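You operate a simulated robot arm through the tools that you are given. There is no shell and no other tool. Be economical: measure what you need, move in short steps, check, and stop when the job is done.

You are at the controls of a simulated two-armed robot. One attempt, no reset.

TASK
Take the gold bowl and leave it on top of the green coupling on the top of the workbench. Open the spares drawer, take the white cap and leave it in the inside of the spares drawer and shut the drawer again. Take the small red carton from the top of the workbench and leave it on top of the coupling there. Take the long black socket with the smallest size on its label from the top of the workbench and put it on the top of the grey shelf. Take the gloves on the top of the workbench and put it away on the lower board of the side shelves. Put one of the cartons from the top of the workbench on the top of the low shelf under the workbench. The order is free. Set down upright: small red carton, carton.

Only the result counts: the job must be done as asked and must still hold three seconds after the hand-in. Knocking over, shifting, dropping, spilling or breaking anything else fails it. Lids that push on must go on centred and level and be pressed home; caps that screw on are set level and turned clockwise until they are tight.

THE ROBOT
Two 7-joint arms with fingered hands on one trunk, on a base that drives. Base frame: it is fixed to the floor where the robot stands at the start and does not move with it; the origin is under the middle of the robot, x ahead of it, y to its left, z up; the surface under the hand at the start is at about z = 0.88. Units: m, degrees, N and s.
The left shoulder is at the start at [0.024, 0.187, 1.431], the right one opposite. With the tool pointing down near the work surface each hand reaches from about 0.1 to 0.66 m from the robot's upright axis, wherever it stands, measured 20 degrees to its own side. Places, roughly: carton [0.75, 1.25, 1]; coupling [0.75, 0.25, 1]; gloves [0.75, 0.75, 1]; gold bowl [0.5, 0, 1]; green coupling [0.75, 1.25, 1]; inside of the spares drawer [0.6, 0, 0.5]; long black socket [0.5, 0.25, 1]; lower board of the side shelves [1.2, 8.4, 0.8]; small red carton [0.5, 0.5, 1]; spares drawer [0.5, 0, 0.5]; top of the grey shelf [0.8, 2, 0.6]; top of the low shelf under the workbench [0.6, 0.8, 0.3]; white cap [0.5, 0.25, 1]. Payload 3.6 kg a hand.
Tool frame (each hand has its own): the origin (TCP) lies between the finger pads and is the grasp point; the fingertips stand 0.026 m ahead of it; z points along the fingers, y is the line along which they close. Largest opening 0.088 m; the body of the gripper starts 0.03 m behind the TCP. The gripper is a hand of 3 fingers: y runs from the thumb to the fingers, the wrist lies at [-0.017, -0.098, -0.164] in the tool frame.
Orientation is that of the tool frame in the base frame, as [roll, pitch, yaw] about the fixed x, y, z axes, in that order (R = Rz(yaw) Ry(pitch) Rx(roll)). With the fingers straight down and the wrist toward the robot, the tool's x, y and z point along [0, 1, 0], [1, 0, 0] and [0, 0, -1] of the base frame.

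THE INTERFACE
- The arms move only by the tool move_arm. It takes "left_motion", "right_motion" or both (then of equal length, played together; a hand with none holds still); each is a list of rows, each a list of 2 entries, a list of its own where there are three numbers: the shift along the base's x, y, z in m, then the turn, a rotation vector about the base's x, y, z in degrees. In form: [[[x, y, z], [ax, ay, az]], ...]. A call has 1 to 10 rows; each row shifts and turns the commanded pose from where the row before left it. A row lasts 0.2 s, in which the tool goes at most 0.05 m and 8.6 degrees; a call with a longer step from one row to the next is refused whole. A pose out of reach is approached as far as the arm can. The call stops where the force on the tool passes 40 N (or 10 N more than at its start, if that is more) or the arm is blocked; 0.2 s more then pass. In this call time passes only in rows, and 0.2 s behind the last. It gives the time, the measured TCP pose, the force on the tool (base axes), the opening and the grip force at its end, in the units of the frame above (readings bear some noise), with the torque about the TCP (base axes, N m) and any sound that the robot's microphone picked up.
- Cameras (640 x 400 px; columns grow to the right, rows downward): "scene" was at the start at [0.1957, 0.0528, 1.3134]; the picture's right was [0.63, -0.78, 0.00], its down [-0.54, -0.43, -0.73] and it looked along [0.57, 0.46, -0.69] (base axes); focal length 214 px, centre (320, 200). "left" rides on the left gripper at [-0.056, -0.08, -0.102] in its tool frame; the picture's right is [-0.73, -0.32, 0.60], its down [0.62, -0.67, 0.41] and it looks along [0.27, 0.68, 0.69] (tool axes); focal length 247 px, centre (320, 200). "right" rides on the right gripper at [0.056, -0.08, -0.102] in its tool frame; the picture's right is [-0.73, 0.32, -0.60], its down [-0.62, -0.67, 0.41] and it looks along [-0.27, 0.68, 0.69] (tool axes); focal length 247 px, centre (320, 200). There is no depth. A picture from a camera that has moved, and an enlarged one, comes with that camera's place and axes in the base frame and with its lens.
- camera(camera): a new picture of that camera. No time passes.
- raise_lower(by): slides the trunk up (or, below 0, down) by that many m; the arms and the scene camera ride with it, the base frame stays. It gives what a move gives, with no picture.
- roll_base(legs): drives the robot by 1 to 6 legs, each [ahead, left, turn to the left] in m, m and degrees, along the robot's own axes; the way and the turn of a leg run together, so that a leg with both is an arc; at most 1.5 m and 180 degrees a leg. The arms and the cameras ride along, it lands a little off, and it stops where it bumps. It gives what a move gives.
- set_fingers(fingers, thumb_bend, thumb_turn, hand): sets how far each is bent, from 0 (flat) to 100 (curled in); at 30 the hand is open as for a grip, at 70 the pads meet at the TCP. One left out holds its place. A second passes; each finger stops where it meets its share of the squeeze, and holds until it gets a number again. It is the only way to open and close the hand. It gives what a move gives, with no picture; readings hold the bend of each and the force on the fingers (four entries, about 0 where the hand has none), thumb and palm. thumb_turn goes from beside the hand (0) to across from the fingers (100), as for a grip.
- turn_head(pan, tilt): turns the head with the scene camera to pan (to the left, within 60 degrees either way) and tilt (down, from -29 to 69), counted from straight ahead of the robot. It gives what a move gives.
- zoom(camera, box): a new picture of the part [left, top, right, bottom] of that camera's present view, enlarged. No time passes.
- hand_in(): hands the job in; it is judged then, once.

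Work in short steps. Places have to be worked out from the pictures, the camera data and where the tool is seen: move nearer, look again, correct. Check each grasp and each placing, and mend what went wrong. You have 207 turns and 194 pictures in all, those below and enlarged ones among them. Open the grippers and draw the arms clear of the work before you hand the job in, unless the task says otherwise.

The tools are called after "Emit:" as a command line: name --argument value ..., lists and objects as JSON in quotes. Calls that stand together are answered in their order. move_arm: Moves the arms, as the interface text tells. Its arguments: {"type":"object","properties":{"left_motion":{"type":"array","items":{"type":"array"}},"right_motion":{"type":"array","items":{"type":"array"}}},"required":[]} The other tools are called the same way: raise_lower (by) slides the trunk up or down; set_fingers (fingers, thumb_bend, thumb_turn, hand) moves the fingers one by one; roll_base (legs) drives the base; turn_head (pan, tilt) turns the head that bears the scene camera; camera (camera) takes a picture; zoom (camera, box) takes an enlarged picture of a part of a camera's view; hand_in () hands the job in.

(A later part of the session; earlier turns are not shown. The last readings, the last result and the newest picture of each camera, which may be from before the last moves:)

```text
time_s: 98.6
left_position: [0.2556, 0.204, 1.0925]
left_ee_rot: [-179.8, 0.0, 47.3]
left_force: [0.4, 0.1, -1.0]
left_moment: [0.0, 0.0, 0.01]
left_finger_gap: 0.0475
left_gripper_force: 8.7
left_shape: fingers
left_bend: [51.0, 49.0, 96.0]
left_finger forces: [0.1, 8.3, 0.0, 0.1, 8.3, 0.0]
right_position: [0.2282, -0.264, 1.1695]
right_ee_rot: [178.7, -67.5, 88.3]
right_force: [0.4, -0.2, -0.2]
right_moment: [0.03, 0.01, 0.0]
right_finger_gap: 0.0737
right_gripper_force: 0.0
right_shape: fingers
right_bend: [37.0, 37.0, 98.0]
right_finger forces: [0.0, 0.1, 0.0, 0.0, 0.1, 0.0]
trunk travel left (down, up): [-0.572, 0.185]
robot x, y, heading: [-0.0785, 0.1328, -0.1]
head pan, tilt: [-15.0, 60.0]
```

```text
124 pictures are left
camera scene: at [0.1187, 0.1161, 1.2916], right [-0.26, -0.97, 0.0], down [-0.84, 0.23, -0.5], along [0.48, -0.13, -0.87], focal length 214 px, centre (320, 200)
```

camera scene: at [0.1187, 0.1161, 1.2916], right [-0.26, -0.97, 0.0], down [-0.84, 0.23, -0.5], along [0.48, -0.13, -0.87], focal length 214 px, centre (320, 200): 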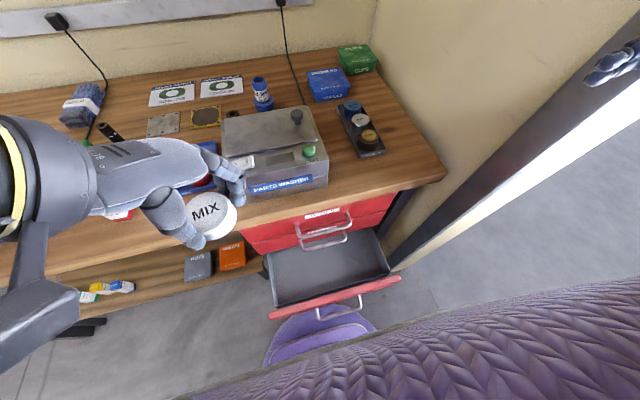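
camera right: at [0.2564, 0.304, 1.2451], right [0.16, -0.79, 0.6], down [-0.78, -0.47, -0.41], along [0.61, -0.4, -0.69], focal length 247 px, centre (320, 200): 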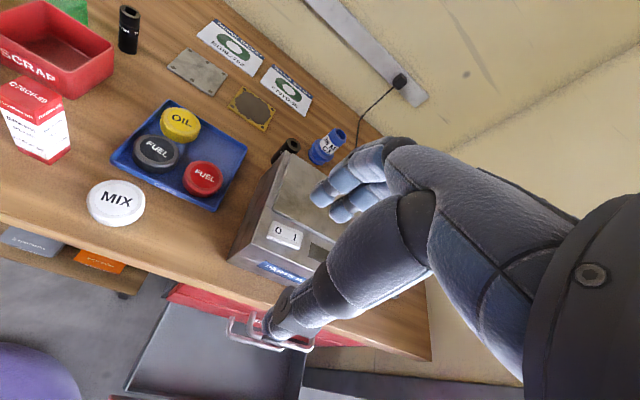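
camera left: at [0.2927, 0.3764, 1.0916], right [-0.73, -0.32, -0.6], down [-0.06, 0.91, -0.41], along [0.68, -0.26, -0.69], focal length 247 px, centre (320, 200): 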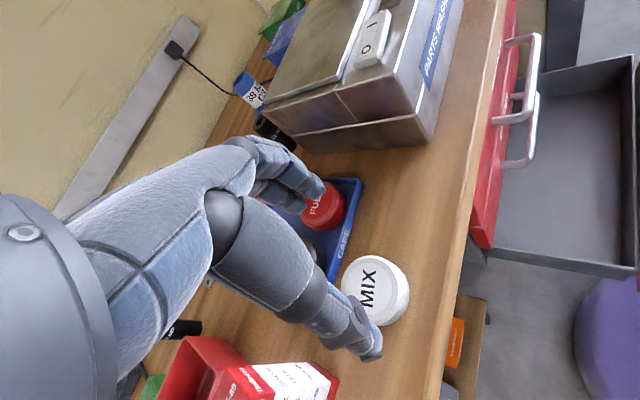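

I align the left hand over the drawer interior at (0.245, 0.155), then lower the trunk.

Emit:
move_arm --left_motion '[[[-0.005, -0.025, 0], [0, 0, 0]], [[-0.005, -0.025, 0], [0, 0, 0]]]'

Emit:
raise_lower --by -0.28

Emit:
camera --camera "left"

Emit:
camera --camera "scene"

```text
time_s: 99.2
left_position: [0.2468, 0.1524, 1.0931]
left_ee_rot: [180.0, 0.0, 47.2]
left_force: [0.9, 0.0, -0.6]
left_moment: [-0.02, 0.01, 0.0]
left_finger_gap: 0.0473
left_gripper_force: 7.9
left_shape: fingers
left_bend: [51.0, 49.0, 96.0]
left_finger forces: [0.0, 8.2, 0.1, 0.0, 8.3, 0.0]
right_position: [0.2267, -0.2643, 1.1688]
right_ee_rot: [179.1, -67.5, 87.9]
right_force: [-0.6, -0.2, -0.4]
right_moment: [0.0, -0.03, -0.03]
right_finger_gap: 0.0738
right_gripper_force: 0.2
right_shape: fingers
right_bend: [37.0, 37.0, 98.0]
right_finger forces: [0.0, 0.0, 0.0, 0.0, 0.0, 0.0]
trunk travel left (down, up): [-0.572, 0.185]
robot x, y, heading: [-0.0727, 0.1326, -0.2]
head pan, tilt: [-15.0, 60.0]
```

```text
time_s: 102.1
left_position: [0.2475, 0.1555, 0.8126]
left_ee_rot: [-179.9, 0.0, 47.2]
left_force: [0.1, 0.6, -0.1]
left_moment: [-0.01, 0.01, -0.02]
left_finger_gap: 0.0475
left_gripper_force: 8.5
left_shape: fingers
left_bend: [52.0, 49.0, 96.0]
left_finger forces: [0.0, 8.2, 0.1, 0.0, 8.2, 0.0]
right_position: [0.227, -0.2626, 0.8898]
right_ee_rot: [178.8, -67.5, 88.2]
right_force: [-0.8, 0.0, 0.6]
right_moment: [-0.01, -0.03, -0.01]
right_finger_gap: 0.074
right_gripper_force: 0.1
right_shape: fingers
right_bend: [37.0, 37.0, 98.0]
right_finger forces: [0.1, 0.0, 0.0, 0.0, 0.0, 0.1]
trunk travel left (down, up): [-0.292, 0.465]
robot x, y, heading: [-0.0715, 0.1352, -0.2]
head pan, tilt: [-15.0, 60.0]
```

```text
123 pictures are left
camera left: at [0.1489, 0.1684, 0.9141], right [-0.73, -0.32, -0.6], down [-0.07, 0.91, -0.41], along [0.68, -0.26, -0.69], focal length 247 px, centre (320, 200)
```

left: 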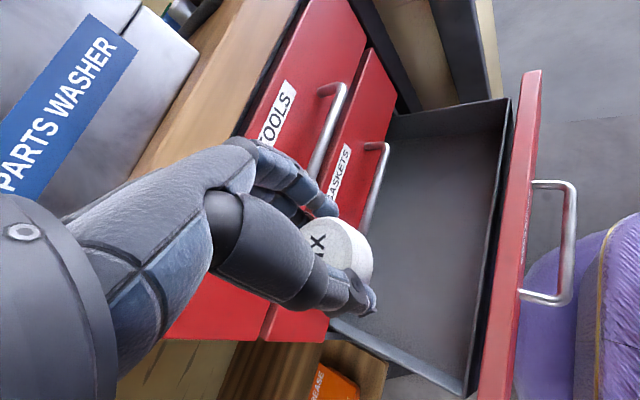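

```text
122 pictures are left
camera scene: at [0.1448, 0.1172, 0.9968], right [-0.26, -0.97, 0.0], down [-0.84, 0.23, -0.5], along [0.48, -0.13, -0.87], focal length 214 px, centre (320, 200)
```

scene: 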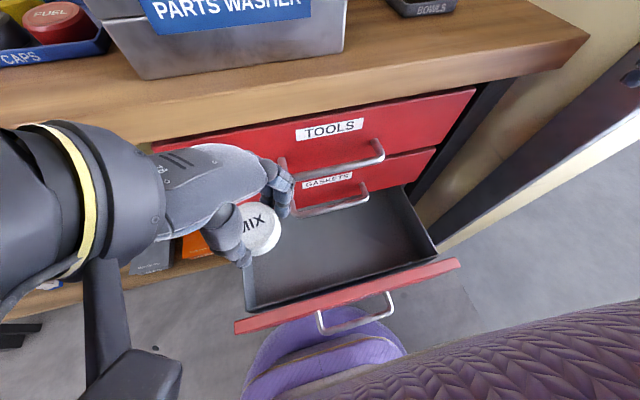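

Good view into the drawer. I shift slightly away from the upper handles and lower the cap in steps.

Emit:
move_arm --left_motion '[[[-0.012, 0.013, 0], [0, 0, 0]], [[0, 0, -0.04], [0, 0, 0]], [[0, 0, -0.04], [0, 0, 0]], [[0, 0, -0.04], [0, 0, 0]], [[0, 0, -0.04], [0, 0, 0]], [[0, 0, -0.03], [0, 0, 0]]]'

Emit:
camera --camera "left"

Emit:
camera --camera "scene"

```text
time_s: 103.5
left_position: [0.2338, 0.1667, 0.6225]
left_ee_rot: [-180.0, 0.0, 47.1]
left_force: [-0.2, 0.3, -1.6]
left_moment: [-0.03, -0.02, 0.01]
left_finger_gap: 0.0473
left_gripper_force: 7.9
left_shape: fingers
left_bend: [52.0, 49.0, 96.0]
left_finger forces: [0.0, 8.0, 0.0, 0.1, 8.2, 0.0]
right_position: [0.2276, -0.2626, 0.8887]
right_ee_rot: [178.9, -67.4, 88.1]
right_force: [0.3, -0.6, 0.5]
right_moment: [-0.01, 0.01, 0.05]
right_finger_gap: 0.0737
right_gripper_force: 0.1
right_shape: fingers
right_bend: [37.0, 37.0, 98.0]
right_finger forces: [0.1, 0.0, 0.0, 0.0, 0.1, 0.0]
trunk travel left (down, up): [-0.292, 0.465]
robot x, y, heading: [-0.0709, 0.1359, -0.2]
head pan, tilt: [-15.0, 60.0]
```

```text
121 pictures are left
camera left: at [0.1367, 0.1808, 0.7234], right [-0.73, -0.32, -0.6], down [-0.07, 0.91, -0.41], along [0.68, -0.26, -0.69], focal length 247 px, centre (320, 200)
```

left: 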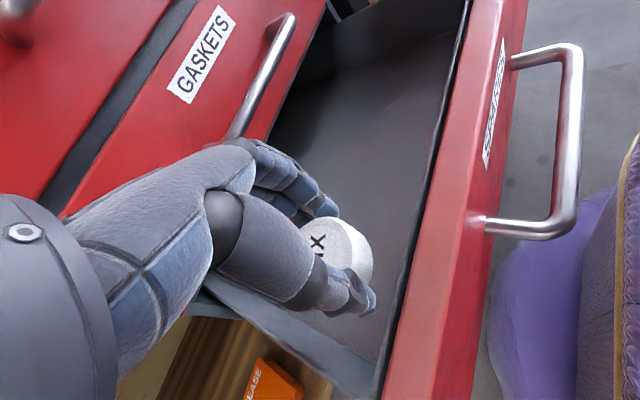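

```text
120 pictures are left
camera scene: at [0.145, 0.1171, 0.9967], right [-0.26, -0.97, 0.0], down [-0.84, 0.23, -0.5], along [0.48, -0.13, -0.87], focal length 214 px, centre (320, 200)
```

scene: 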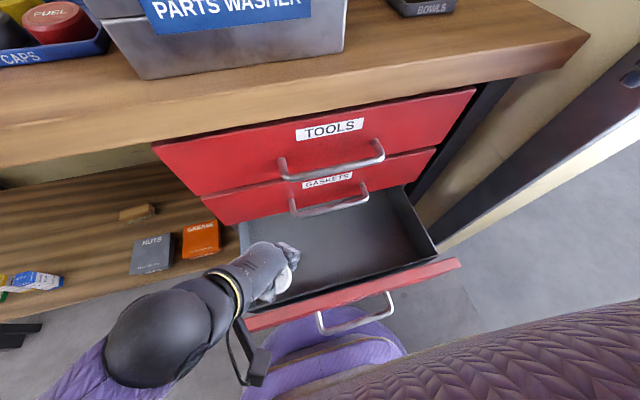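

I nudge forward 1 cm and keep lowering to contact.

Emit:
move_arm --left_motion '[[[0.012, 0, -0.02], [0, 0, 0]], [[0, 0, -0.025], [0, 0, 0]], [[0, 0, -0.02], [0, 0, 0]]]'

Emit:
camera --camera "left"

```text
time_s: 104.3
left_position: [0.2464, 0.1688, 0.5581]
left_ee_rot: [179.9, 0.0, 47.2]
left_force: [0.3, -1.2, -0.2]
left_moment: [0.02, -0.05, -0.03]
left_finger_gap: 0.047
left_gripper_force: 7.8
left_shape: fingers
left_bend: [52.0, 49.0, 96.0]
left_finger forces: [0.1, 8.0, 0.0, 0.0, 8.1, 0.1]
right_position: [0.2275, -0.263, 0.8882]
right_ee_rot: [178.7, -67.3, 88.3]
right_force: [-0.6, -0.2, 0.0]
right_moment: [0.01, 0.01, 0.0]
right_finger_gap: 0.0733
right_gripper_force: 0.0
right_shape: fingers
right_bend: [37.0, 37.0, 98.0]
right_finger forces: [0.0, 0.1, 0.0, 0.1, 0.0, 0.0]
trunk travel left (down, up): [-0.292, 0.465]
robot x, y, heading: [-0.0769, 0.1346, -0.1]
head pan, tilt: [-15.0, 60.0]
```

```text
119 pictures are left
camera left: at [0.1493, 0.1817, 0.6596], right [-0.73, -0.32, -0.6], down [-0.07, 0.91, -0.41], along [0.68, -0.26, -0.69], focal length 247 px, centre (320, 200)
```

left: 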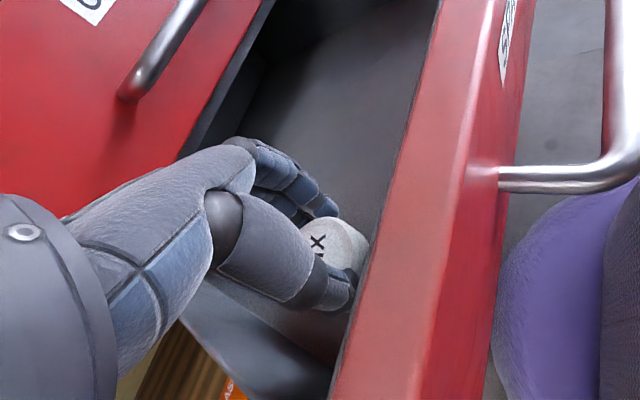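

Inside the drawer now; I go on down slowly until it touches the floor of the drawer.

Emit:
move_arm --left_motion '[[[0.003, 0, -0.01], [0, 0, 0]], [[0, 0, -0.01], [0, 0, 0]]]'

Emit:
move_arm --left_motion '[[[0, 0, -0.008], [0, 0, 0]]]'

```text
time_s: 104.9
left_position: [0.2498, 0.1675, 0.5383]
left_ee_rot: [-179.9, 0.0, 47.2]
left_force: [0.5, -0.4, 0.3]
left_moment: [-0.03, -0.04, -0.05]
left_finger_gap: 0.047
left_gripper_force: 7.8
left_shape: fingers
left_bend: [52.0, 49.0, 96.0]
left_finger forces: [0.1, 7.9, 0.0, 0.0, 7.9, 0.1]
right_position: [0.2279, -0.2637, 0.8889]
right_ee_rot: [178.6, -67.3, 88.3]
right_force: [-0.1, -0.3, -0.4]
right_moment: [-0.01, 0.0, -0.01]
right_finger_gap: 0.0739
right_gripper_force: 0.0
right_shape: fingers
right_bend: [37.0, 37.0, 98.0]
right_finger forces: [0.0, 0.0, 0.1, 0.0, 0.0, 0.0]
trunk travel left (down, up): [-0.292, 0.465]
robot x, y, heading: [-0.0746, 0.1358, -0.1]
head pan, tilt: [-15.0, 60.0]
```

```text
time_s: 105.3
left_position: [0.252, 0.1674, 0.5321]
left_ee_rot: [179.5, -0.1, 47.2]
left_force: [0.9, 0.3, 18.2]
left_moment: [-0.07, -0.16, 0.02]
left_finger_gap: 0.0464
left_gripper_force: 12.8
left_shape: fingers
left_bend: [52.0, 50.0, 96.0]
left_finger forces: [4.0, 12.1, 0.0, 0.1, 9.7, 0.0]
right_position: [0.2282, -0.2641, 0.8902]
right_ee_rot: [178.6, -67.4, 88.4]
right_force: [-0.1, 0.1, -0.3]
right_moment: [0.0, -0.01, -0.01]
right_finger_gap: 0.0737
right_gripper_force: 0.1
right_shape: fingers
right_bend: [37.0, 37.0, 98.0]
right_finger forces: [0.0, 0.0, 0.1, 0.0, 0.0, 0.1]
trunk travel left (down, up): [-0.292, 0.465]
robot x, y, heading: [-0.0771, 0.1329, 0.1]
head pan, tilt: [-15.0, 60.0]
```

Floor contact (18 N). I open the hand a little and lift straight out.

Emit:
move_arm --left_motion '[[[0, 0, 0.003], [0, 0, 0]]]'

Emit:
set_fingers --hand "left" --fingers 36 --thumb_bend 40

Emit:
move_arm --left_motion '[[[0, 0, 0.03], [0, 0, 0]], [[0, 0, 0.04], [0, 0, 0]], [[0, 0, 0.04], [0, 0, 0]], [[0, 0, 0.04], [0, 0, 0]]]'

Emit:
camera --camera "left"

```text
time_s: 105.7
left_position: [0.2499, 0.1679, 0.5336]
left_ee_rot: [180.0, 0.1, 47.3]
left_force: [0.1, -2.9, 10.6]
left_moment: [-0.11, -0.08, -0.05]
left_finger_gap: 0.0467
left_gripper_force: 10.2
left_shape: fingers
left_bend: [52.0, 50.0, 96.0]
left_finger forces: [1.3, 10.7, 0.0, 0.1, 8.0, 0.0]
right_position: [0.227, -0.2647, 0.8876]
right_ee_rot: [178.8, -67.4, 88.3]
right_force: [0.2, 0.5, -0.5]
right_moment: [0.0, -0.02, 0.02]
right_finger_gap: 0.0739
right_gripper_force: 0.0
right_shape: fingers
right_bend: [37.0, 37.0, 98.0]
right_finger forces: [0.0, 0.0, 0.1, 0.1, 0.0, 0.0]
trunk travel left (down, up): [-0.292, 0.465]
robot x, y, heading: [-0.0767, 0.1366, -0.1]
head pan, tilt: [-15.0, 60.0]
```

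```text
time_s: 106.7
left_position: [0.2499, 0.1668, 0.5321]
left_ee_rot: [180.0, 0.0, 47.2]
left_force: [-0.6, 0.2, -0.2]
left_moment: [-0.02, 0.0, 0.02]
left_finger_gap: 0.0708
left_gripper_force: 0.0
left_shape: fingers
left_bend: [36.0, 40.0, 97.0]
left_finger forces: [0.1, 0.0, 0.0, 0.1, 0.1, 0.0]
right_position: [0.2271, -0.2628, 0.8891]
right_ee_rot: [178.8, -67.4, 88.1]
right_force: [-0.1, 0.1, 0.3]
right_moment: [-0.03, -0.02, -0.04]
right_finger_gap: 0.0737
right_gripper_force: 0.0
right_shape: fingers
right_bend: [37.0, 37.0, 98.0]
right_finger forces: [0.0, 0.0, 0.1, 0.1, 0.0, 0.0]
trunk travel left (down, up): [-0.292, 0.465]
robot x, y, heading: [-0.0785, 0.1325, -0.1]
head pan, tilt: [-15.0, 60.0]
```

```text
time_s: 107.7
left_position: [0.2502, 0.1673, 0.6813]
left_ee_rot: [-179.9, 0.0, 47.3]
left_force: [0.0, -0.5, 0.8]
left_moment: [0.0, 0.01, -0.02]
left_finger_gap: 0.071
left_gripper_force: 0.0
left_shape: fingers
left_bend: [36.0, 40.0, 97.0]
left_finger forces: [0.1, 0.0, 0.0, 0.0, 0.0, 0.0]
right_position: [0.2272, -0.2635, 0.8885]
right_ee_rot: [178.6, -67.5, 88.4]
right_force: [0.8, -0.1, 0.0]
right_moment: [0.03, 0.06, 0.01]
right_finger_gap: 0.0738
right_gripper_force: 0.1
right_shape: fingers
right_bend: [37.0, 37.0, 98.0]
right_finger forces: [0.1, 0.0, 0.0, 0.0, 0.0, 0.1]
trunk travel left (down, up): [-0.292, 0.465]
robot x, y, heading: [-0.077, 0.1345, -0.3]
head pan, tilt: [-15.0, 60.0]
```

```text
118 pictures are left
camera left: at [0.1531, 0.1813, 0.7817], right [-0.73, -0.32, -0.6], down [-0.07, 0.91, -0.41], along [0.68, -0.26, -0.69], focal length 247 px, centre (320, 200)
```

left: 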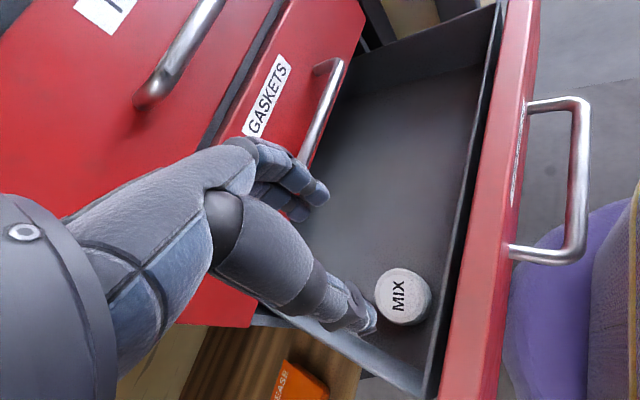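

The white cap lies in the drawer. To close it, I first push the front panel with the thumb outside it: hand back above the panel, then down.

Emit:
move_arm --left_motion '[[[-0.02, -0.015, 0], [0, 0, 0]], [[-0.025, -0.015, 0], [0, 0, 0]], [[-0.025, -0.015, 0], [0, 0, 0]], [[0, 0, -0.03], [0, 0, 0]], [[0, 0, -0.03], [0, 0, 0]], [[0, 0, -0.025], [0, 0, 0]]]'

Emit:
camera --camera "left"

Emit:
camera --camera "scene"

```text
time_s: 109.1
left_position: [0.1801, 0.1232, 0.6005]
left_ee_rot: [179.5, 0.0, 47.4]
left_force: [0.0, 2.5, 11.5]
left_moment: [-0.35, -0.29, 0.14]
left_finger_gap: 0.0706
left_gripper_force: 5.6
left_shape: fingers
left_bend: [36.0, 40.0, 97.0]
left_finger forces: [10.9, 0.0, 0.0, 0.1, 0.1, 0.0]
right_position: [0.2264, -0.2624, 0.8895]
right_ee_rot: [178.6, -67.3, 88.4]
right_force: [0.5, -1.1, 0.6]
right_moment: [0.03, 0.03, 0.03]
right_finger_gap: 0.0738
right_gripper_force: 0.1
right_shape: fingers
right_bend: [37.0, 37.0, 98.0]
right_finger forces: [0.1, 0.1, 0.0, 0.0, 0.0, 0.0]
trunk travel left (down, up): [-0.292, 0.465]
robot x, y, heading: [-0.0736, 0.139, -0.2]
head pan, tilt: [-15.0, 60.0]
```

```text
117 pictures are left
camera left: at [0.0832, 0.1368, 0.7012], right [-0.73, -0.33, -0.6], down [-0.06, 0.91, -0.42], along [0.68, -0.26, -0.68], focal length 247 px, centre (320, 200)
```

left: 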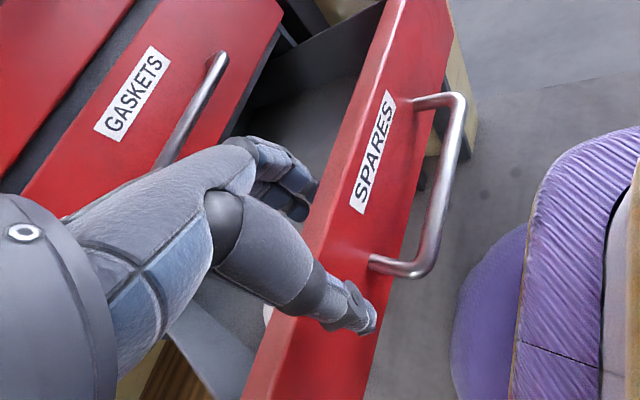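

```text
116 pictures are left
camera scene: at [0.1444, 0.1175, 0.9971], right [-0.26, -0.97, 0.0], down [-0.84, 0.23, -0.5], along [0.48, -0.13, -0.87], focal length 214 px, centre (320, 200)
```

scene: 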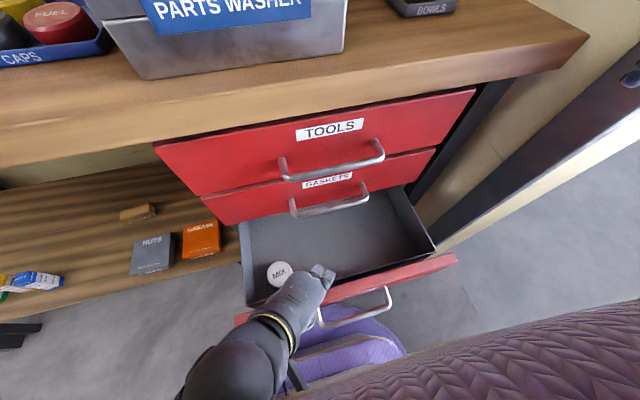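

The thumb is outside the panel; one finger rests on its edge. I lift a hair and push forward.

Emit:
move_arm --left_motion '[[[0.005, 0, 0.006], [0, 0, 0]], [[0.025, 0, 0], [0, 0, 0]], [[0.025, 0, 0], [0, 0, 0]], [[0.02, 0, 0], [0, 0, 0]]]'

Emit:
camera --camera "scene"

```text
time_s: 110.1
left_position: [0.2535, 0.1238, 0.6041]
left_ee_rot: [180.0, 0.1, 47.3]
left_force: [0.0, 1.2, 0.3]
left_moment: [0.0, 0.01, 0.0]
left_finger_gap: 0.072
left_gripper_force: 0.1
left_shape: fingers
left_bend: [36.0, 40.0, 97.0]
left_finger forces: [0.1, 0.0, 0.1, 0.0, 0.0, 0.0]
right_position: [0.2287, -0.2634, 0.8895]
right_ee_rot: [178.5, -67.4, 88.5]
right_force: [-0.4, 0.0, -0.1]
right_moment: [0.01, 0.02, 0.02]
right_finger_gap: 0.0737
right_gripper_force: 0.1
right_shape: fingers
right_bend: [37.0, 37.0, 98.0]
right_finger forces: [0.0, 0.1, 0.1, 0.0, 0.1, 0.1]
trunk travel left (down, up): [-0.292, 0.465]
robot x, y, heading: [-0.0764, 0.1345, -0.3]
head pan, tilt: [-15.0, 60.0]
```

```text
115 pictures are left
camera scene: at [0.1452, 0.1171, 0.9966], right [-0.26, -0.97, 0.0], down [-0.84, 0.23, -0.5], along [0.48, -0.13, -0.87], focal length 214 px, centre (320, 200)
```

scene: 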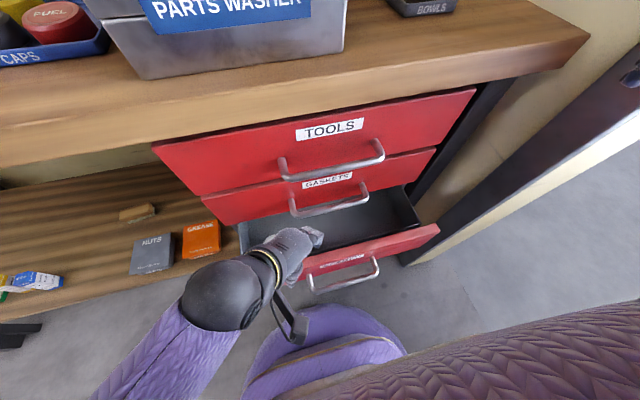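

Drawer is moving in. Now I lift out, make a fist and come down in front of the panel left of its handle to push the rest.

Emit:
move_arm --left_motion '[[[0, 0, 0.04], [0, 0, 0]], [[0, 0, 0.04], [0, 0, 0]], [[-0.035, 0.02, 0], [0, 0, 0]], [[-0.04, 0.02, 0], [0, 0, 0]], [[-0.035, 0.02, 0], [0, 0, 0]]]'

Emit:
set_fingers --hand "left" --fingers 66 --thumb_bend 66

Emit:
camera --camera "left"

```text
time_s: 111.3
left_position: [0.142, 0.1812, 0.6836]
left_ee_rot: [179.9, 0.0, 47.1]
left_force: [-0.4, -0.1, 0.8]
left_moment: [0.04, 0.03, -0.02]
left_finger_gap: 0.0717
left_gripper_force: 0.1
left_shape: fingers
left_bend: [36.0, 40.0, 97.0]
left_finger forces: [0.1, 0.1, 0.0, 0.1, 0.0, 0.1]
right_position: [0.2273, -0.2633, 0.8884]
right_ee_rot: [178.6, -67.5, 88.3]
right_force: [0.2, -0.8, 0.2]
right_moment: [0.01, -0.02, 0.0]
right_finger_gap: 0.0737
right_gripper_force: 0.1
right_shape: fingers
right_bend: [37.0, 37.0, 98.0]
right_finger forces: [0.0, 0.0, 0.0, 0.0, 0.1, 0.1]
trunk travel left (down, up): [-0.292, 0.465]
robot x, y, heading: [-0.0785, 0.1325, -0.4]
head pan, tilt: [-15.0, 60.0]
```

```text
time_s: 112.3
left_position: [0.1428, 0.1805, 0.6847]
left_ee_rot: [180.0, -0.1, 47.1]
left_force: [-0.4, -0.3, 0.2]
left_moment: [0.02, 0.02, 0.01]
left_finger_gap: 0.0107
left_gripper_force: 0.0
left_shape: fingers
left_bend: [66.0, 66.0, 97.0]
left_finger forces: [0.1, 0.1, 0.0, 0.0, 0.0, 0.1]
right_position: [0.2278, -0.264, 0.8891]
right_ee_rot: [178.6, -67.4, 88.3]
right_force: [0.0, 0.3, 0.4]
right_moment: [-0.04, 0.01, 0.02]
right_finger_gap: 0.0736
right_gripper_force: 0.1
right_shape: fingers
right_bend: [37.0, 37.0, 98.0]
right_finger forces: [0.1, 0.0, 0.0, 0.0, 0.1, 0.1]
trunk travel left (down, up): [-0.292, 0.465]
robot x, y, heading: [-0.0769, 0.1345, -0.2]
head pan, tilt: [-15.0, 60.0]
```

```text
114 pictures are left
camera left: at [0.045, 0.1949, 0.7853], right [-0.73, -0.32, -0.6], down [-0.07, 0.91, -0.41], along [0.68, -0.26, -0.69], focal length 247 px, centre (320, 200)
```

left: 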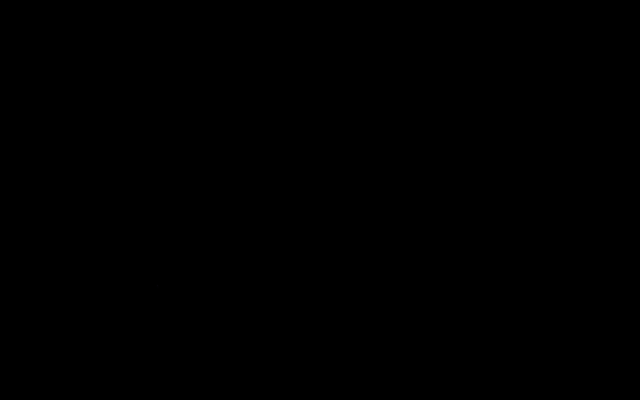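

The left camera is against my chest, but the hand is free. I lower the fist in front of the panel and push.

Emit:
move_arm --left_motion '[[[0, 0, -0.04], [0, 0, 0]], [[0, 0, -0.04], [0, 0, 0]], [[0, 0, -0.035], [0, 0, 0]], [[0.04, 0, 0], [0, 0, 0]], [[0.04, 0, 0], [0, 0, 0]]]'

Emit:
camera --camera "scene"

```text
time_s: 113.5
left_position: [0.2254, 0.1849, 0.5681]
left_ee_rot: [179.9, 0.0, 47.2]
left_force: [0.4, 0.8, 0.0]
left_moment: [0.03, -0.01, -0.01]
left_finger_gap: 0.0105
left_gripper_force: 0.0
left_shape: fingers
left_bend: [66.0, 66.0, 97.0]
left_finger forces: [0.0, 0.0, 0.0, 0.0, 0.0, 0.1]
right_position: [0.2286, -0.2628, 0.8891]
right_ee_rot: [178.9, -67.5, 88.0]
right_force: [-0.2, 1.0, 0.4]
right_moment: [0.0, -0.03, 0.02]
right_finger_gap: 0.0736
right_gripper_force: 0.0
right_shape: fingers
right_bend: [37.0, 37.0, 98.0]
right_finger forces: [0.1, 0.1, 0.0, 0.1, 0.0, 0.0]
trunk travel left (down, up): [-0.292, 0.465]
robot x, y, heading: [-0.0737, 0.1402, -0.2]
head pan, tilt: [-15.0, 60.0]
```

```text
113 pictures are left
camera scene: at [0.1456, 0.1172, 0.9965], right [-0.26, -0.97, 0.0], down [-0.84, 0.23, -0.5], along [0.48, -0.13, -0.87], focal length 214 px, centre (320, 200)
```

scene: 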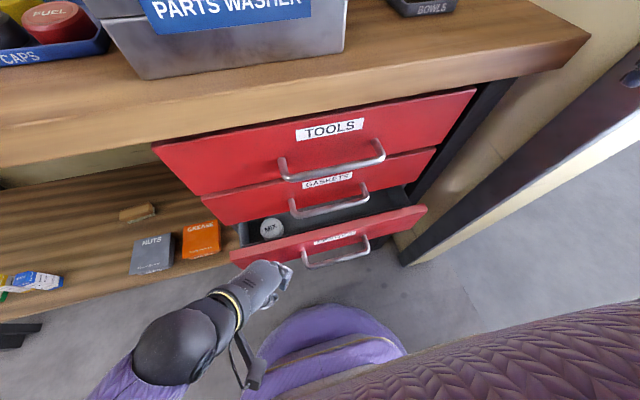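

Working well. I keep pushing until it is shut.

Emit:
move_arm --left_motion '[[[0.035, 0, 0], [0, 0, 0]], [[0.03, 0, 0], [0, 0, 0]], [[0.02, 0, 0], [0, 0, 0]], [[0.015, 0, 0], [0, 0, 0]], [[0.015, 0, 0], [0, 0, 0]]]'

Emit:
camera --camera "scene"

```text
time_s: 114.5
left_position: [0.3085, 0.1814, 0.5634]
left_ee_rot: [-179.1, 0.7, 46.7]
left_force: [-15.6, 2.9, 7.4]
left_moment: [-0.1, -1.21, 0.31]
left_finger_gap: 0.0107
left_gripper_force: 7.7
left_shape: fingers
left_bend: [66.0, 66.0, 97.0]
left_finger forces: [0.0, 0.0, 0.0, 0.1, 0.1, 15.4]
right_position: [0.2279, -0.2629, 0.8882]
right_ee_rot: [178.7, -67.5, 88.2]
right_force: [0.5, -0.7, -0.2]
right_moment: [0.0, -0.01, 0.05]
right_finger_gap: 0.0738
right_gripper_force: 0.0
right_shape: fingers
right_bend: [37.0, 37.0, 98.0]
right_finger forces: [0.0, 0.0, 0.1, 0.0, 0.0, 0.0]
trunk travel left (down, up): [-0.292, 0.465]
robot x, y, heading: [-0.0778, 0.1368, 0.3]
head pan, tilt: [-15.0, 60.0]
stopped in row 4 (left hand): the force on the tool passed its limit at 55 N (the readings are from after the stop); the commanded pose is now the measured one
```

```text
112 pictures are left
camera scene: at [0.1454, 0.1172, 0.9966], right [-0.26, -0.97, 0.0], down [-0.84, 0.23, -0.5], along [0.48, -0.13, -0.87], focal length 214 px, centre (320, 200)
```

scene: 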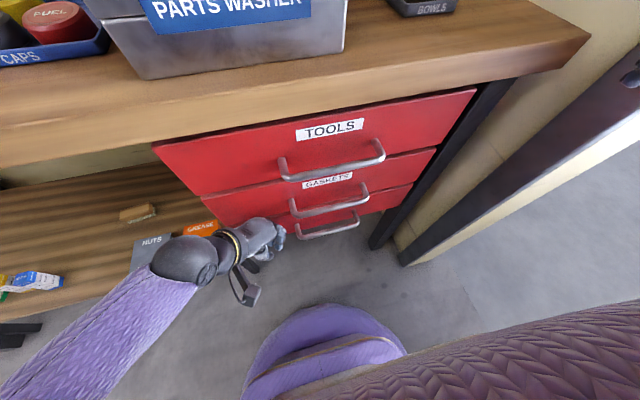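

The drawer is shut against its stop. I withdraw the left hand and raise the trunk again.

Emit:
move_arm --left_motion '[[[-0.03, 0, 0], [0, 0, 0]], [[-0.04, 0.01, 0], [0, 0, 0]], [[-0.03, 0.03, 0.01], [0, 0, 0]], [[0, 0.04, 0.02], [0, 0, 0]], [[0, 0.045, 0.02], [0, 0, 0]]]'

Emit:
raise_lower --by 0.3

Emit:
set_fingers --hand "left" --fingers 30 --thumb_bend 30

Emit:
set_fingers --hand "right" --fingers 30 --thumb_bend 30

Emit:
camera --camera "scene"

```text
time_s: 115.7
left_position: [0.2124, 0.3089, 0.6145]
left_ee_rot: [-179.4, 0.5, 46.8]
left_force: [0.7, 0.2, 0.1]
left_moment: [0.01, -0.01, 0.03]
left_finger_gap: 0.0104
left_gripper_force: 0.1
left_shape: fingers
left_bend: [66.0, 66.0, 97.0]
left_finger forces: [0.1, 0.0, 0.1, 0.0, 0.1, 0.1]
right_position: [0.2278, -0.2639, 0.8885]
right_ee_rot: [178.5, -67.4, 88.6]
right_force: [-0.1, -0.1, 0.0]
right_moment: [-0.04, 0.0, 0.01]
right_finger_gap: 0.0736
right_gripper_force: 0.0
right_shape: fingers
right_bend: [37.0, 37.0, 98.0]
right_finger forces: [0.0, 0.1, 0.0, 0.0, 0.0, 0.0]
trunk travel left (down, up): [-0.292, 0.465]
robot x, y, heading: [-0.0785, 0.137, -0.1]
head pan, tilt: [-15.0, 60.0]
```

```text
time_s: 118.7
left_position: [0.2122, 0.306, 0.9149]
left_ee_rot: [-179.3, 0.5, 46.8]
left_force: [0.0, 0.1, 0.5]
left_moment: [0.01, 0.01, 0.02]
left_finger_gap: 0.0104
left_gripper_force: 0.0
left_shape: fingers
left_bend: [66.0, 66.0, 97.0]
left_finger forces: [0.0, 0.0, 0.0, 0.1, 0.1, 0.1]
right_position: [0.2267, -0.2636, 1.1884]
right_ee_rot: [178.4, -67.4, 88.5]
right_force: [0.2, 0.5, 0.4]
right_moment: [0.0, -0.01, 0.0]
right_finger_gap: 0.0736
right_gripper_force: 0.0
right_shape: fingers
right_bend: [37.0, 37.0, 98.0]
right_finger forces: [0.0, 0.1, 0.1, 0.1, 0.0, 0.0]
trunk travel left (down, up): [-0.592, 0.165]
robot x, y, heading: [-0.0764, 0.1345, 0.3]
head pan, tilt: [-15.0, 60.0]
```

```text
time_s: 119.7
left_position: [0.2122, 0.3068, 0.9146]
left_ee_rot: [-179.4, 0.5, 46.9]
left_force: [-0.1, 0.5, 0.9]
left_moment: [-0.04, -0.04, -0.02]
left_finger_gap: 0.088
left_gripper_force: 0.0
left_shape: fingers
left_bend: [30.0, 30.0, 97.0]
left_finger forces: [0.0, 0.0, 0.0, 0.0, 0.0, 0.0]
right_position: [0.2282, -0.2621, 1.1883]
right_ee_rot: [178.8, -67.4, 88.2]
right_force: [-0.4, 0.0, 0.0]
right_moment: [-0.01, -0.02, 0.0]
right_finger_gap: 0.0738
right_gripper_force: 0.2
right_shape: fingers
right_bend: [37.0, 37.0, 98.0]
right_finger forces: [0.1, 0.0, 0.0, 0.0, 0.0, 0.0]
trunk travel left (down, up): [-0.592, 0.165]
robot x, y, heading: [-0.0764, 0.1337, -0.2]
head pan, tilt: [-15.0, 60.0]
```

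```text
time_s: 120.7
left_position: [0.2122, 0.3065, 0.9147]
left_ee_rot: [-179.3, 0.5, 46.9]
left_force: [0.5, 0.1, 0.0]
left_moment: [0.01, -0.02, -0.04]
left_finger_gap: 0.088
left_gripper_force: 0.0
left_shape: fingers
left_bend: [30.0, 30.0, 97.0]
left_finger forces: [0.1, 0.0, 0.0, 0.0, 0.1, 0.1]
right_position: [0.2261, -0.2636, 1.1884]
right_ee_rot: [178.9, -67.4, 88.1]
right_force: [0.0, -0.2, -0.4]
right_moment: [0.0, -0.01, -0.01]
right_finger_gap: 0.0879
right_gripper_force: 0.0
right_shape: fingers
right_bend: [30.0, 30.0, 98.0]
right_finger forces: [0.0, 0.0, 0.0, 0.0, 0.0, 0.1]
trunk travel left (down, up): [-0.592, 0.165]
robot x, y, heading: [-0.0765, 0.1333, -0.5]
head pan, tilt: [-15.0, 60.0]
```

```text
111 pictures are left
camera scene: at [0.118, 0.1174, 1.312], right [-0.26, -0.97, 0.0], down [-0.84, 0.23, -0.5], along [0.48, -0.13, -0.87], focal length 214 px, centre (320, 200)
```

scene: 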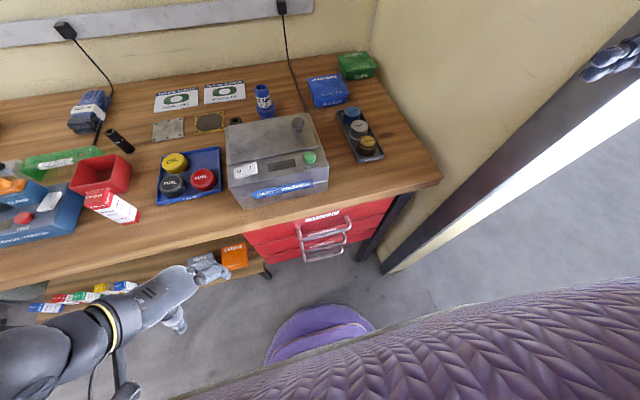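

Now the red carton. I zoom in on it and on the blue coupling from here.

Emit:
zoom --camera "scene" --box '[220, 60, 340, 140]'

Emit:
zoom --camera "scene" --box '[50, 130, 170, 250]'

```text
5.00 times, centred on (280, 100) of scene
camera zoom: at [0.118, 0.1174, 1.312], right [-0.26, -0.97, 0.0], down [-0.84, 0.23, -0.5], along [0.48, -0.13, -0.87], focal length 1072 px, centre (520, 700)
```

zoom: 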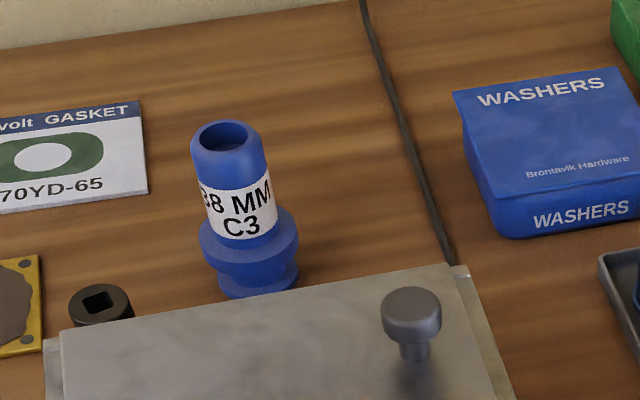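

```text
3.33 times, centred on (110, 190) of scene
camera zoom: at [0.118, 0.1174, 1.312], right [-0.26, -0.97, 0.0], down [-0.84, 0.23, -0.5], along [0.48, -0.13, -0.87], focal length 715 px, centre (1020, 233)
```

zoom: 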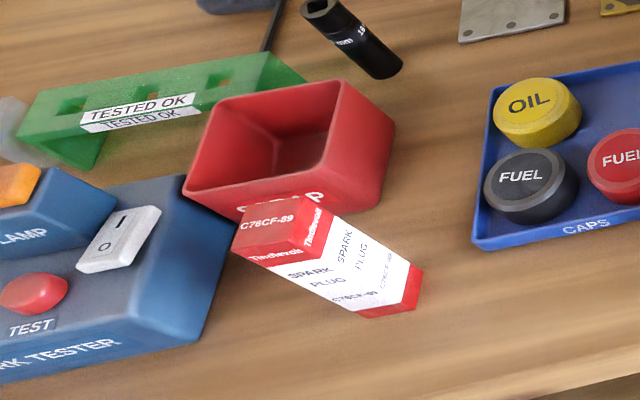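

Coupling centre ≈ (0.675, 0.127), top z≈0.97; carton ≈ 0.03 × 0.034 at (0.424, 0.467), 0.09 tall. I bring the left hand over the carton with yaw 90 and a narrowed opening.

Emit:
set_fingers --hand "left" --fingers 41 --thumb_bend 38

Emit:
move_arm --left_motion '[[[0, 0, 0.045], [0, 0, 7]], [[0, 0.0, 0.045], [0, 0, 7]], [[0, 0.01, 0.045], [0, 0, 7]], [[0.02, 0.03, 0.03], [0, 0, 7]], [[0.035, 0.03, 0], [0, 0, 7]], [[0.035, 0.03, 0], [0, 0, 8]], [[0.04, 0.03, 0], [0, 0, 0]], [[0.04, 0.03, 0], [0, 0, 0]], [[0.042, 0.0, 0], [0, 0, 0]]]'

Emit:
camera --camera "left"

Emit:
zoom --camera "scene" --box '[40, 120, 200, 260]'

```text
time_s: 121.7
left_position: [0.2116, 0.3065, 0.9148]
left_ee_rot: [-179.3, 0.5, 46.8]
left_force: [0.2, -0.2, -1.0]
left_moment: [0.0, 0.01, -0.02]
left_finger_gap: 0.0686
left_gripper_force: 0.1
left_shape: fingers
left_bend: [41.0, 38.0, 97.0]
left_finger forces: [0.0, 0.0, 0.1, 0.0, 0.1, 0.0]
right_position: [0.2272, -0.2637, 1.188]
right_ee_rot: [178.8, -67.4, 88.2]
right_force: [0.2, 0.6, 0.5]
right_moment: [0.03, 0.01, -0.04]
right_finger_gap: 0.088
right_gripper_force: 0.0
right_shape: fingers
right_bend: [30.0, 30.0, 98.0]
right_finger forces: [0.0, 0.0, 0.0, 0.0, 0.0, 0.0]
trunk travel left (down, up): [-0.592, 0.165]
robot x, y, heading: [-0.0763, 0.1349, -0.1]
head pan, tilt: [-15.0, 60.0]
```

```text
time_s: 123.7
left_position: [0.4266, 0.4659, 1.0789]
left_ee_rot: [-179.2, 0.4, 89.8]
left_force: [0.8, -0.1, 0.1]
left_moment: [0.01, -0.01, 0.0]
left_finger_gap: 0.0684
left_gripper_force: 0.0
left_shape: fingers
left_bend: [41.0, 38.0, 97.0]
left_finger forces: [0.0, 0.0, 0.1, 0.0, 0.0, 0.0]
right_position: [0.2293, -0.2644, 1.1878]
right_ee_rot: [179.0, -67.6, 88.0]
right_force: [-0.6, -0.2, 0.8]
right_moment: [0.0, -0.02, -0.01]
right_finger_gap: 0.0881
right_gripper_force: 0.0
right_shape: fingers
right_bend: [30.0, 30.0, 98.0]
right_finger forces: [0.1, 0.0, 0.2, 0.0, 0.1, 0.0]
trunk travel left (down, up): [-0.592, 0.165]
robot x, y, heading: [-0.0781, 0.1351, -0.2]
head pan, tilt: [-15.0, 60.0]
```

```text
108 pictures are left
camera left: at [0.3474, 0.4119, 1.182], right [-0.33, -0.74, -0.59], down [-0.67, 0.62, -0.41], along [0.67, 0.26, -0.7], focal length 247 px, centre (320, 200)
```

left: 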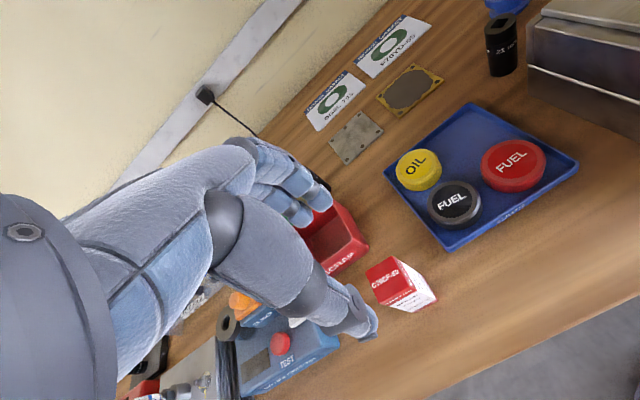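

```text
2.86 times, centred on (120, 190) of scene
camera zoom: at [0.1195, 0.1168, 1.3118], right [-0.26, -0.97, 0.0], down [-0.84, 0.23, -0.5], along [0.48, -0.13, -0.87], focal length 613 px, centre (891, 229)
```

zoom: 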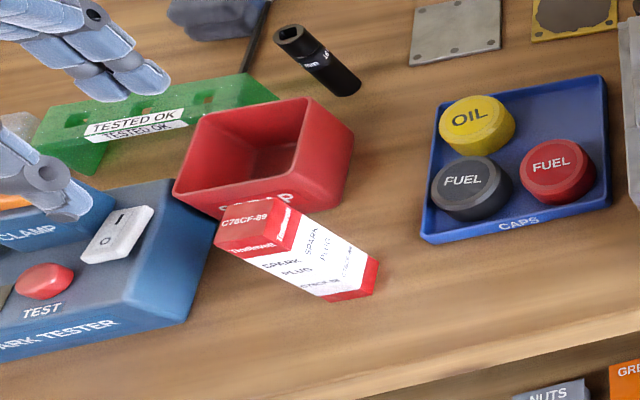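

The carton top centre checks at (0.4245, 0.467). I descend around it.

Emit:
move_arm --left_motion '[[[-0.002, 0.001, -0.04], [0, 0, 0]], [[0, 0, -0.04], [0, 0, 0]], [[0, 0, -0.035], [0, 0, 0]], [[0, 0, -0.017], [0, 0, 0]]]'

Emit:
zoom --camera "scene" --box '[40, 120, 200, 260]'

Emit:
camera --camera "left"

```text
time_s: 124.7
left_position: [0.4215, 0.4666, 0.946]
left_ee_rot: [-179.4, 0.6, 89.9]
left_force: [0.2, -0.1, -0.2]
left_moment: [-0.03, 0.0, -0.02]
left_finger_gap: 0.0684
left_gripper_force: 0.0
left_shape: fingers
left_bend: [41.0, 38.0, 97.0]
left_finger forces: [0.1, 0.1, 0.0, 0.0, 0.1, 0.0]
right_position: [0.2273, -0.2639, 1.1888]
right_ee_rot: [178.8, -67.4, 88.2]
right_force: [-0.8, -0.4, 0.5]
right_moment: [-0.01, 0.05, 0.0]
right_finger_gap: 0.0881
right_gripper_force: 0.1
right_shape: fingers
right_bend: [30.0, 30.0, 98.0]
right_finger forces: [0.0, 0.0, 0.0, 0.0, 0.0, 0.0]
trunk travel left (down, up): [-0.592, 0.165]
robot x, y, heading: [-0.078, 0.1367, -0.3]
head pan, tilt: [-15.0, 60.0]
```

```text
2.86 times, centred on (120, 190) of scene
camera zoom: at [0.1182, 0.1173, 1.312], right [-0.26, -0.97, 0.0], down [-0.84, 0.23, -0.5], along [0.48, -0.13, -0.87], focal length 613 px, centre (891, 229)
```

zoom: 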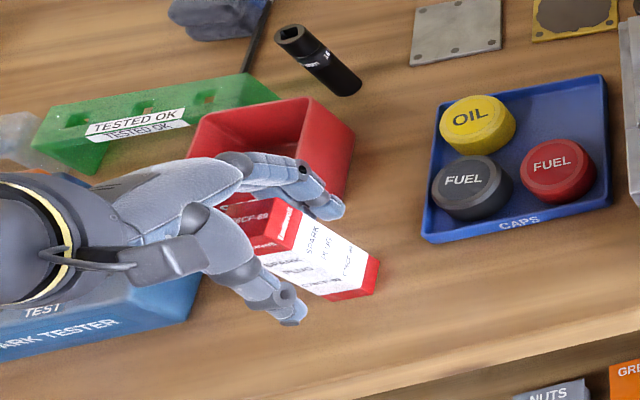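

```text
105 pictures are left
camera left: at [0.3432, 0.4137, 1.0496], right [-0.33, -0.74, -0.59], down [-0.67, 0.62, -0.41], along [0.67, 0.26, -0.7], focal length 247 px, centre (320, 200)
```

left: 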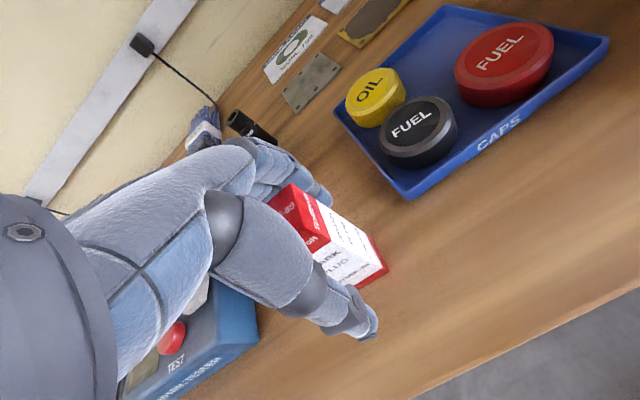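

Fingers straddle the carton. Close.

Emit:
set_fingers --hand "left" --fingers 64 --thumb_bend 64

Emit:
move_arm --left_motion '[[[0, 0, 0.02], [0, 0, 0]], [[0, 0, 0.04], [0, 0, 0]], [[0, 0, 0.04], [0, 0, 0]], [[0, 0, 0.04], [0, 0, 0]]]'

Emit:
zoom --camera "scene" --box '[40, 80, 240, 260]'

```text
time_s: 125.7
left_position: [0.4216, 0.4677, 0.9478]
left_ee_rot: [-179.3, 0.4, 89.9]
left_force: [-0.8, -0.4, 0.1]
left_moment: [0.0, -0.01, 0.04]
left_finger_gap: 0.0271
left_gripper_force: 5.3
left_shape: fingers
left_bend: [60.0, 58.0, 97.0]
left_finger forces: [3.7, 2.0, 0.1, 0.0, 5.6, 0.0]
right_position: [0.2278, -0.2635, 1.1882]
right_ee_rot: [178.6, -67.4, 88.4]
right_force: [-0.5, 0.6, -0.6]
right_moment: [0.01, -0.02, 0.02]
right_finger_gap: 0.0879
right_gripper_force: 0.0
right_shape: fingers
right_bend: [30.0, 30.0, 98.0]
right_finger forces: [0.0, 0.1, 0.0, 0.0, 0.0, 0.0]
trunk travel left (down, up): [-0.592, 0.165]
robot x, y, heading: [-0.0773, 0.1335, -0.3]
head pan, tilt: [-15.0, 60.0]
```

```text
time_s: 126.7
left_position: [0.4226, 0.4669, 1.0894]
left_ee_rot: [-179.3, 0.5, 90.0]
left_force: [-0.1, -0.4, -0.7]
left_moment: [0.01, 0.03, 0.01]
left_finger_gap: 0.027
left_gripper_force: 5.7
left_shape: fingers
left_bend: [60.0, 58.0, 97.0]
left_finger forces: [3.6, 1.7, 0.0, 0.0, 5.4, 0.1]
right_position: [0.2276, -0.2634, 1.1883]
right_ee_rot: [178.8, -67.4, 88.2]
right_force: [0.7, -0.5, 0.7]
right_moment: [0.01, -0.02, 0.0]
right_finger_gap: 0.0882
right_gripper_force: 0.0
right_shape: fingers
right_bend: [30.0, 30.0, 98.0]
right_finger forces: [0.0, 0.0, 0.0, 0.0, 0.1, 0.0]
trunk travel left (down, up): [-0.592, 0.165]
robot x, y, heading: [-0.0777, 0.1328, -0.1]
head pan, tilt: [-15.0, 60.0]
```

```text
2.22 times, centred on (140, 170) of scene
camera zoom: at [0.1181, 0.1174, 1.312], right [-0.26, -0.97, 0.0], down [-0.84, 0.23, -0.5], along [0.48, -0.13, -0.87], focal length 477 px, centre (720, 267)
```

zoom: 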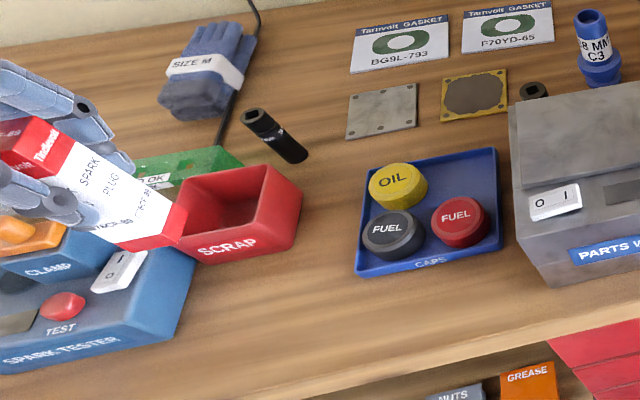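

The carton is gripped and hangs upright (its bottom 0.067 below the TCP). I bring the right hand inward, away from the door frame, then roll forward 6 cm.

Emit:
move_arm --right_motion '[[[0, 0.03, 0], [0, 0, 0]], [[0, 0.03, 0], [0, 0, 0]], [[0, 0.03, 0], [0, 0, 0]], [[0, 0.03, 0], [0, 0, 0]]]'

Emit:
roll_base --legs '[[0.06, 0, 0]]'

Emit:
turn_head --pan 5 --tilt 45

Emit:
camera --camera "scene"

```text
time_s: 127.7
left_position: [0.423, 0.467, 1.0884]
left_ee_rot: [-179.2, 0.5, 89.9]
left_force: [0.0, -0.3, -0.2]
left_moment: [-0.04, -0.04, 0.01]
left_finger_gap: 0.027
left_gripper_force: 5.4
left_shape: fingers
left_bend: [60.0, 58.0, 97.0]
left_finger forces: [3.6, 1.8, 0.0, 0.0, 5.5, 0.1]
right_position: [0.1959, -0.1756, 1.2254]
right_ee_rot: [178.9, -67.4, 88.1]
right_force: [-0.4, 0.2, 0.9]
right_moment: [0.05, 0.05, -0.02]
right_finger_gap: 0.0882
right_gripper_force: 0.0
right_shape: fingers
right_bend: [30.0, 30.0, 98.0]
right_finger forces: [0.0, 0.1, 0.0, 0.0, 0.1, 0.0]
right hand out of reach, approached as far as the arm can: row 1, 2, 3, 4
trunk travel left (down, up): [-0.592, 0.165]
robot x, y, heading: [-0.0776, 0.1334, -0.1]
head pan, tilt: [-15.0, 60.0]
```

```text
time_s: 128.6
left_position: [0.485, 0.4667, 1.0876]
left_ee_rot: [-179.2, 0.5, 89.8]
left_force: [0.3, -0.3, -1.4]
left_moment: [0.0, 0.02, 0.0]
left_finger_gap: 0.0269
left_gripper_force: 5.7
left_shape: fingers
left_bend: [60.0, 58.0, 97.0]
left_finger forces: [3.6, 1.9, 0.0, 0.0, 5.4, 0.0]
right_position: [0.2588, -0.1779, 1.2224]
right_ee_rot: [179.4, -67.4, 87.6]
right_force: [-0.2, 0.3, 0.1]
right_moment: [0.0, -0.01, 0.04]
right_finger_gap: 0.0882
right_gripper_force: 0.2
right_shape: fingers
right_bend: [30.0, 30.0, 98.0]
right_finger forces: [0.0, 0.0, 0.0, 0.1, 0.1, 0.0]
trunk travel left (down, up): [-0.592, 0.165]
robot x, y, heading: [-0.0151, 0.1321, -0.2]
head pan, tilt: [-15.0, 60.0]
```

```text
time_s: 129.5
left_position: [0.4816, 0.4664, 1.0891]
left_ee_rot: [-179.4, 0.6, 89.7]
left_force: [-0.1, 0.6, 0.1]
left_moment: [0.05, 0.01, 0.03]
left_finger_gap: 0.0269
left_gripper_force: 5.2
left_shape: fingers
left_bend: [60.0, 58.0, 97.0]
left_finger forces: [3.6, 1.8, 0.0, 0.1, 5.5, 0.1]
right_position: [0.2558, -0.1774, 1.2242]
right_ee_rot: [178.7, -67.4, 88.2]
right_force: [-0.6, -0.3, -0.4]
right_moment: [0.01, -0.05, -0.03]
right_finger_gap: 0.088
right_gripper_force: 0.0
right_shape: fingers
right_bend: [30.0, 30.0, 98.0]
right_finger forces: [0.0, 0.0, 0.0, 0.1, 0.1, 0.0]
trunk travel left (down, up): [-0.592, 0.165]
robot x, y, heading: [-0.0169, 0.135, -0.5]
head pan, tilt: [5.0, 45.0]
```

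```text
103 pictures are left
camera scene: at [0.1941, 0.1413, 1.3316], right [0.08, -1.0, 0.0], down [-0.7, -0.06, -0.71], along [0.7, 0.06, -0.71], focal length 214 px, centre (320, 200)
```

scene: 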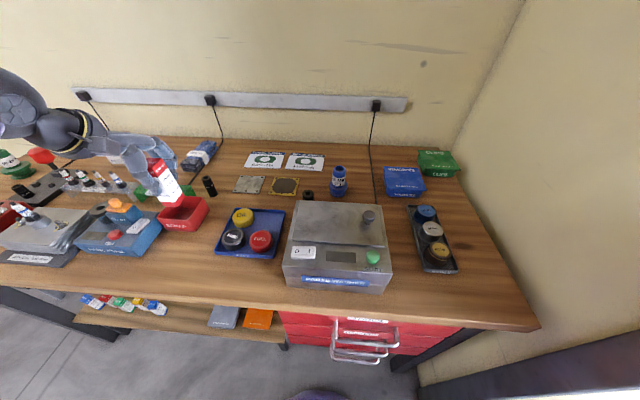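

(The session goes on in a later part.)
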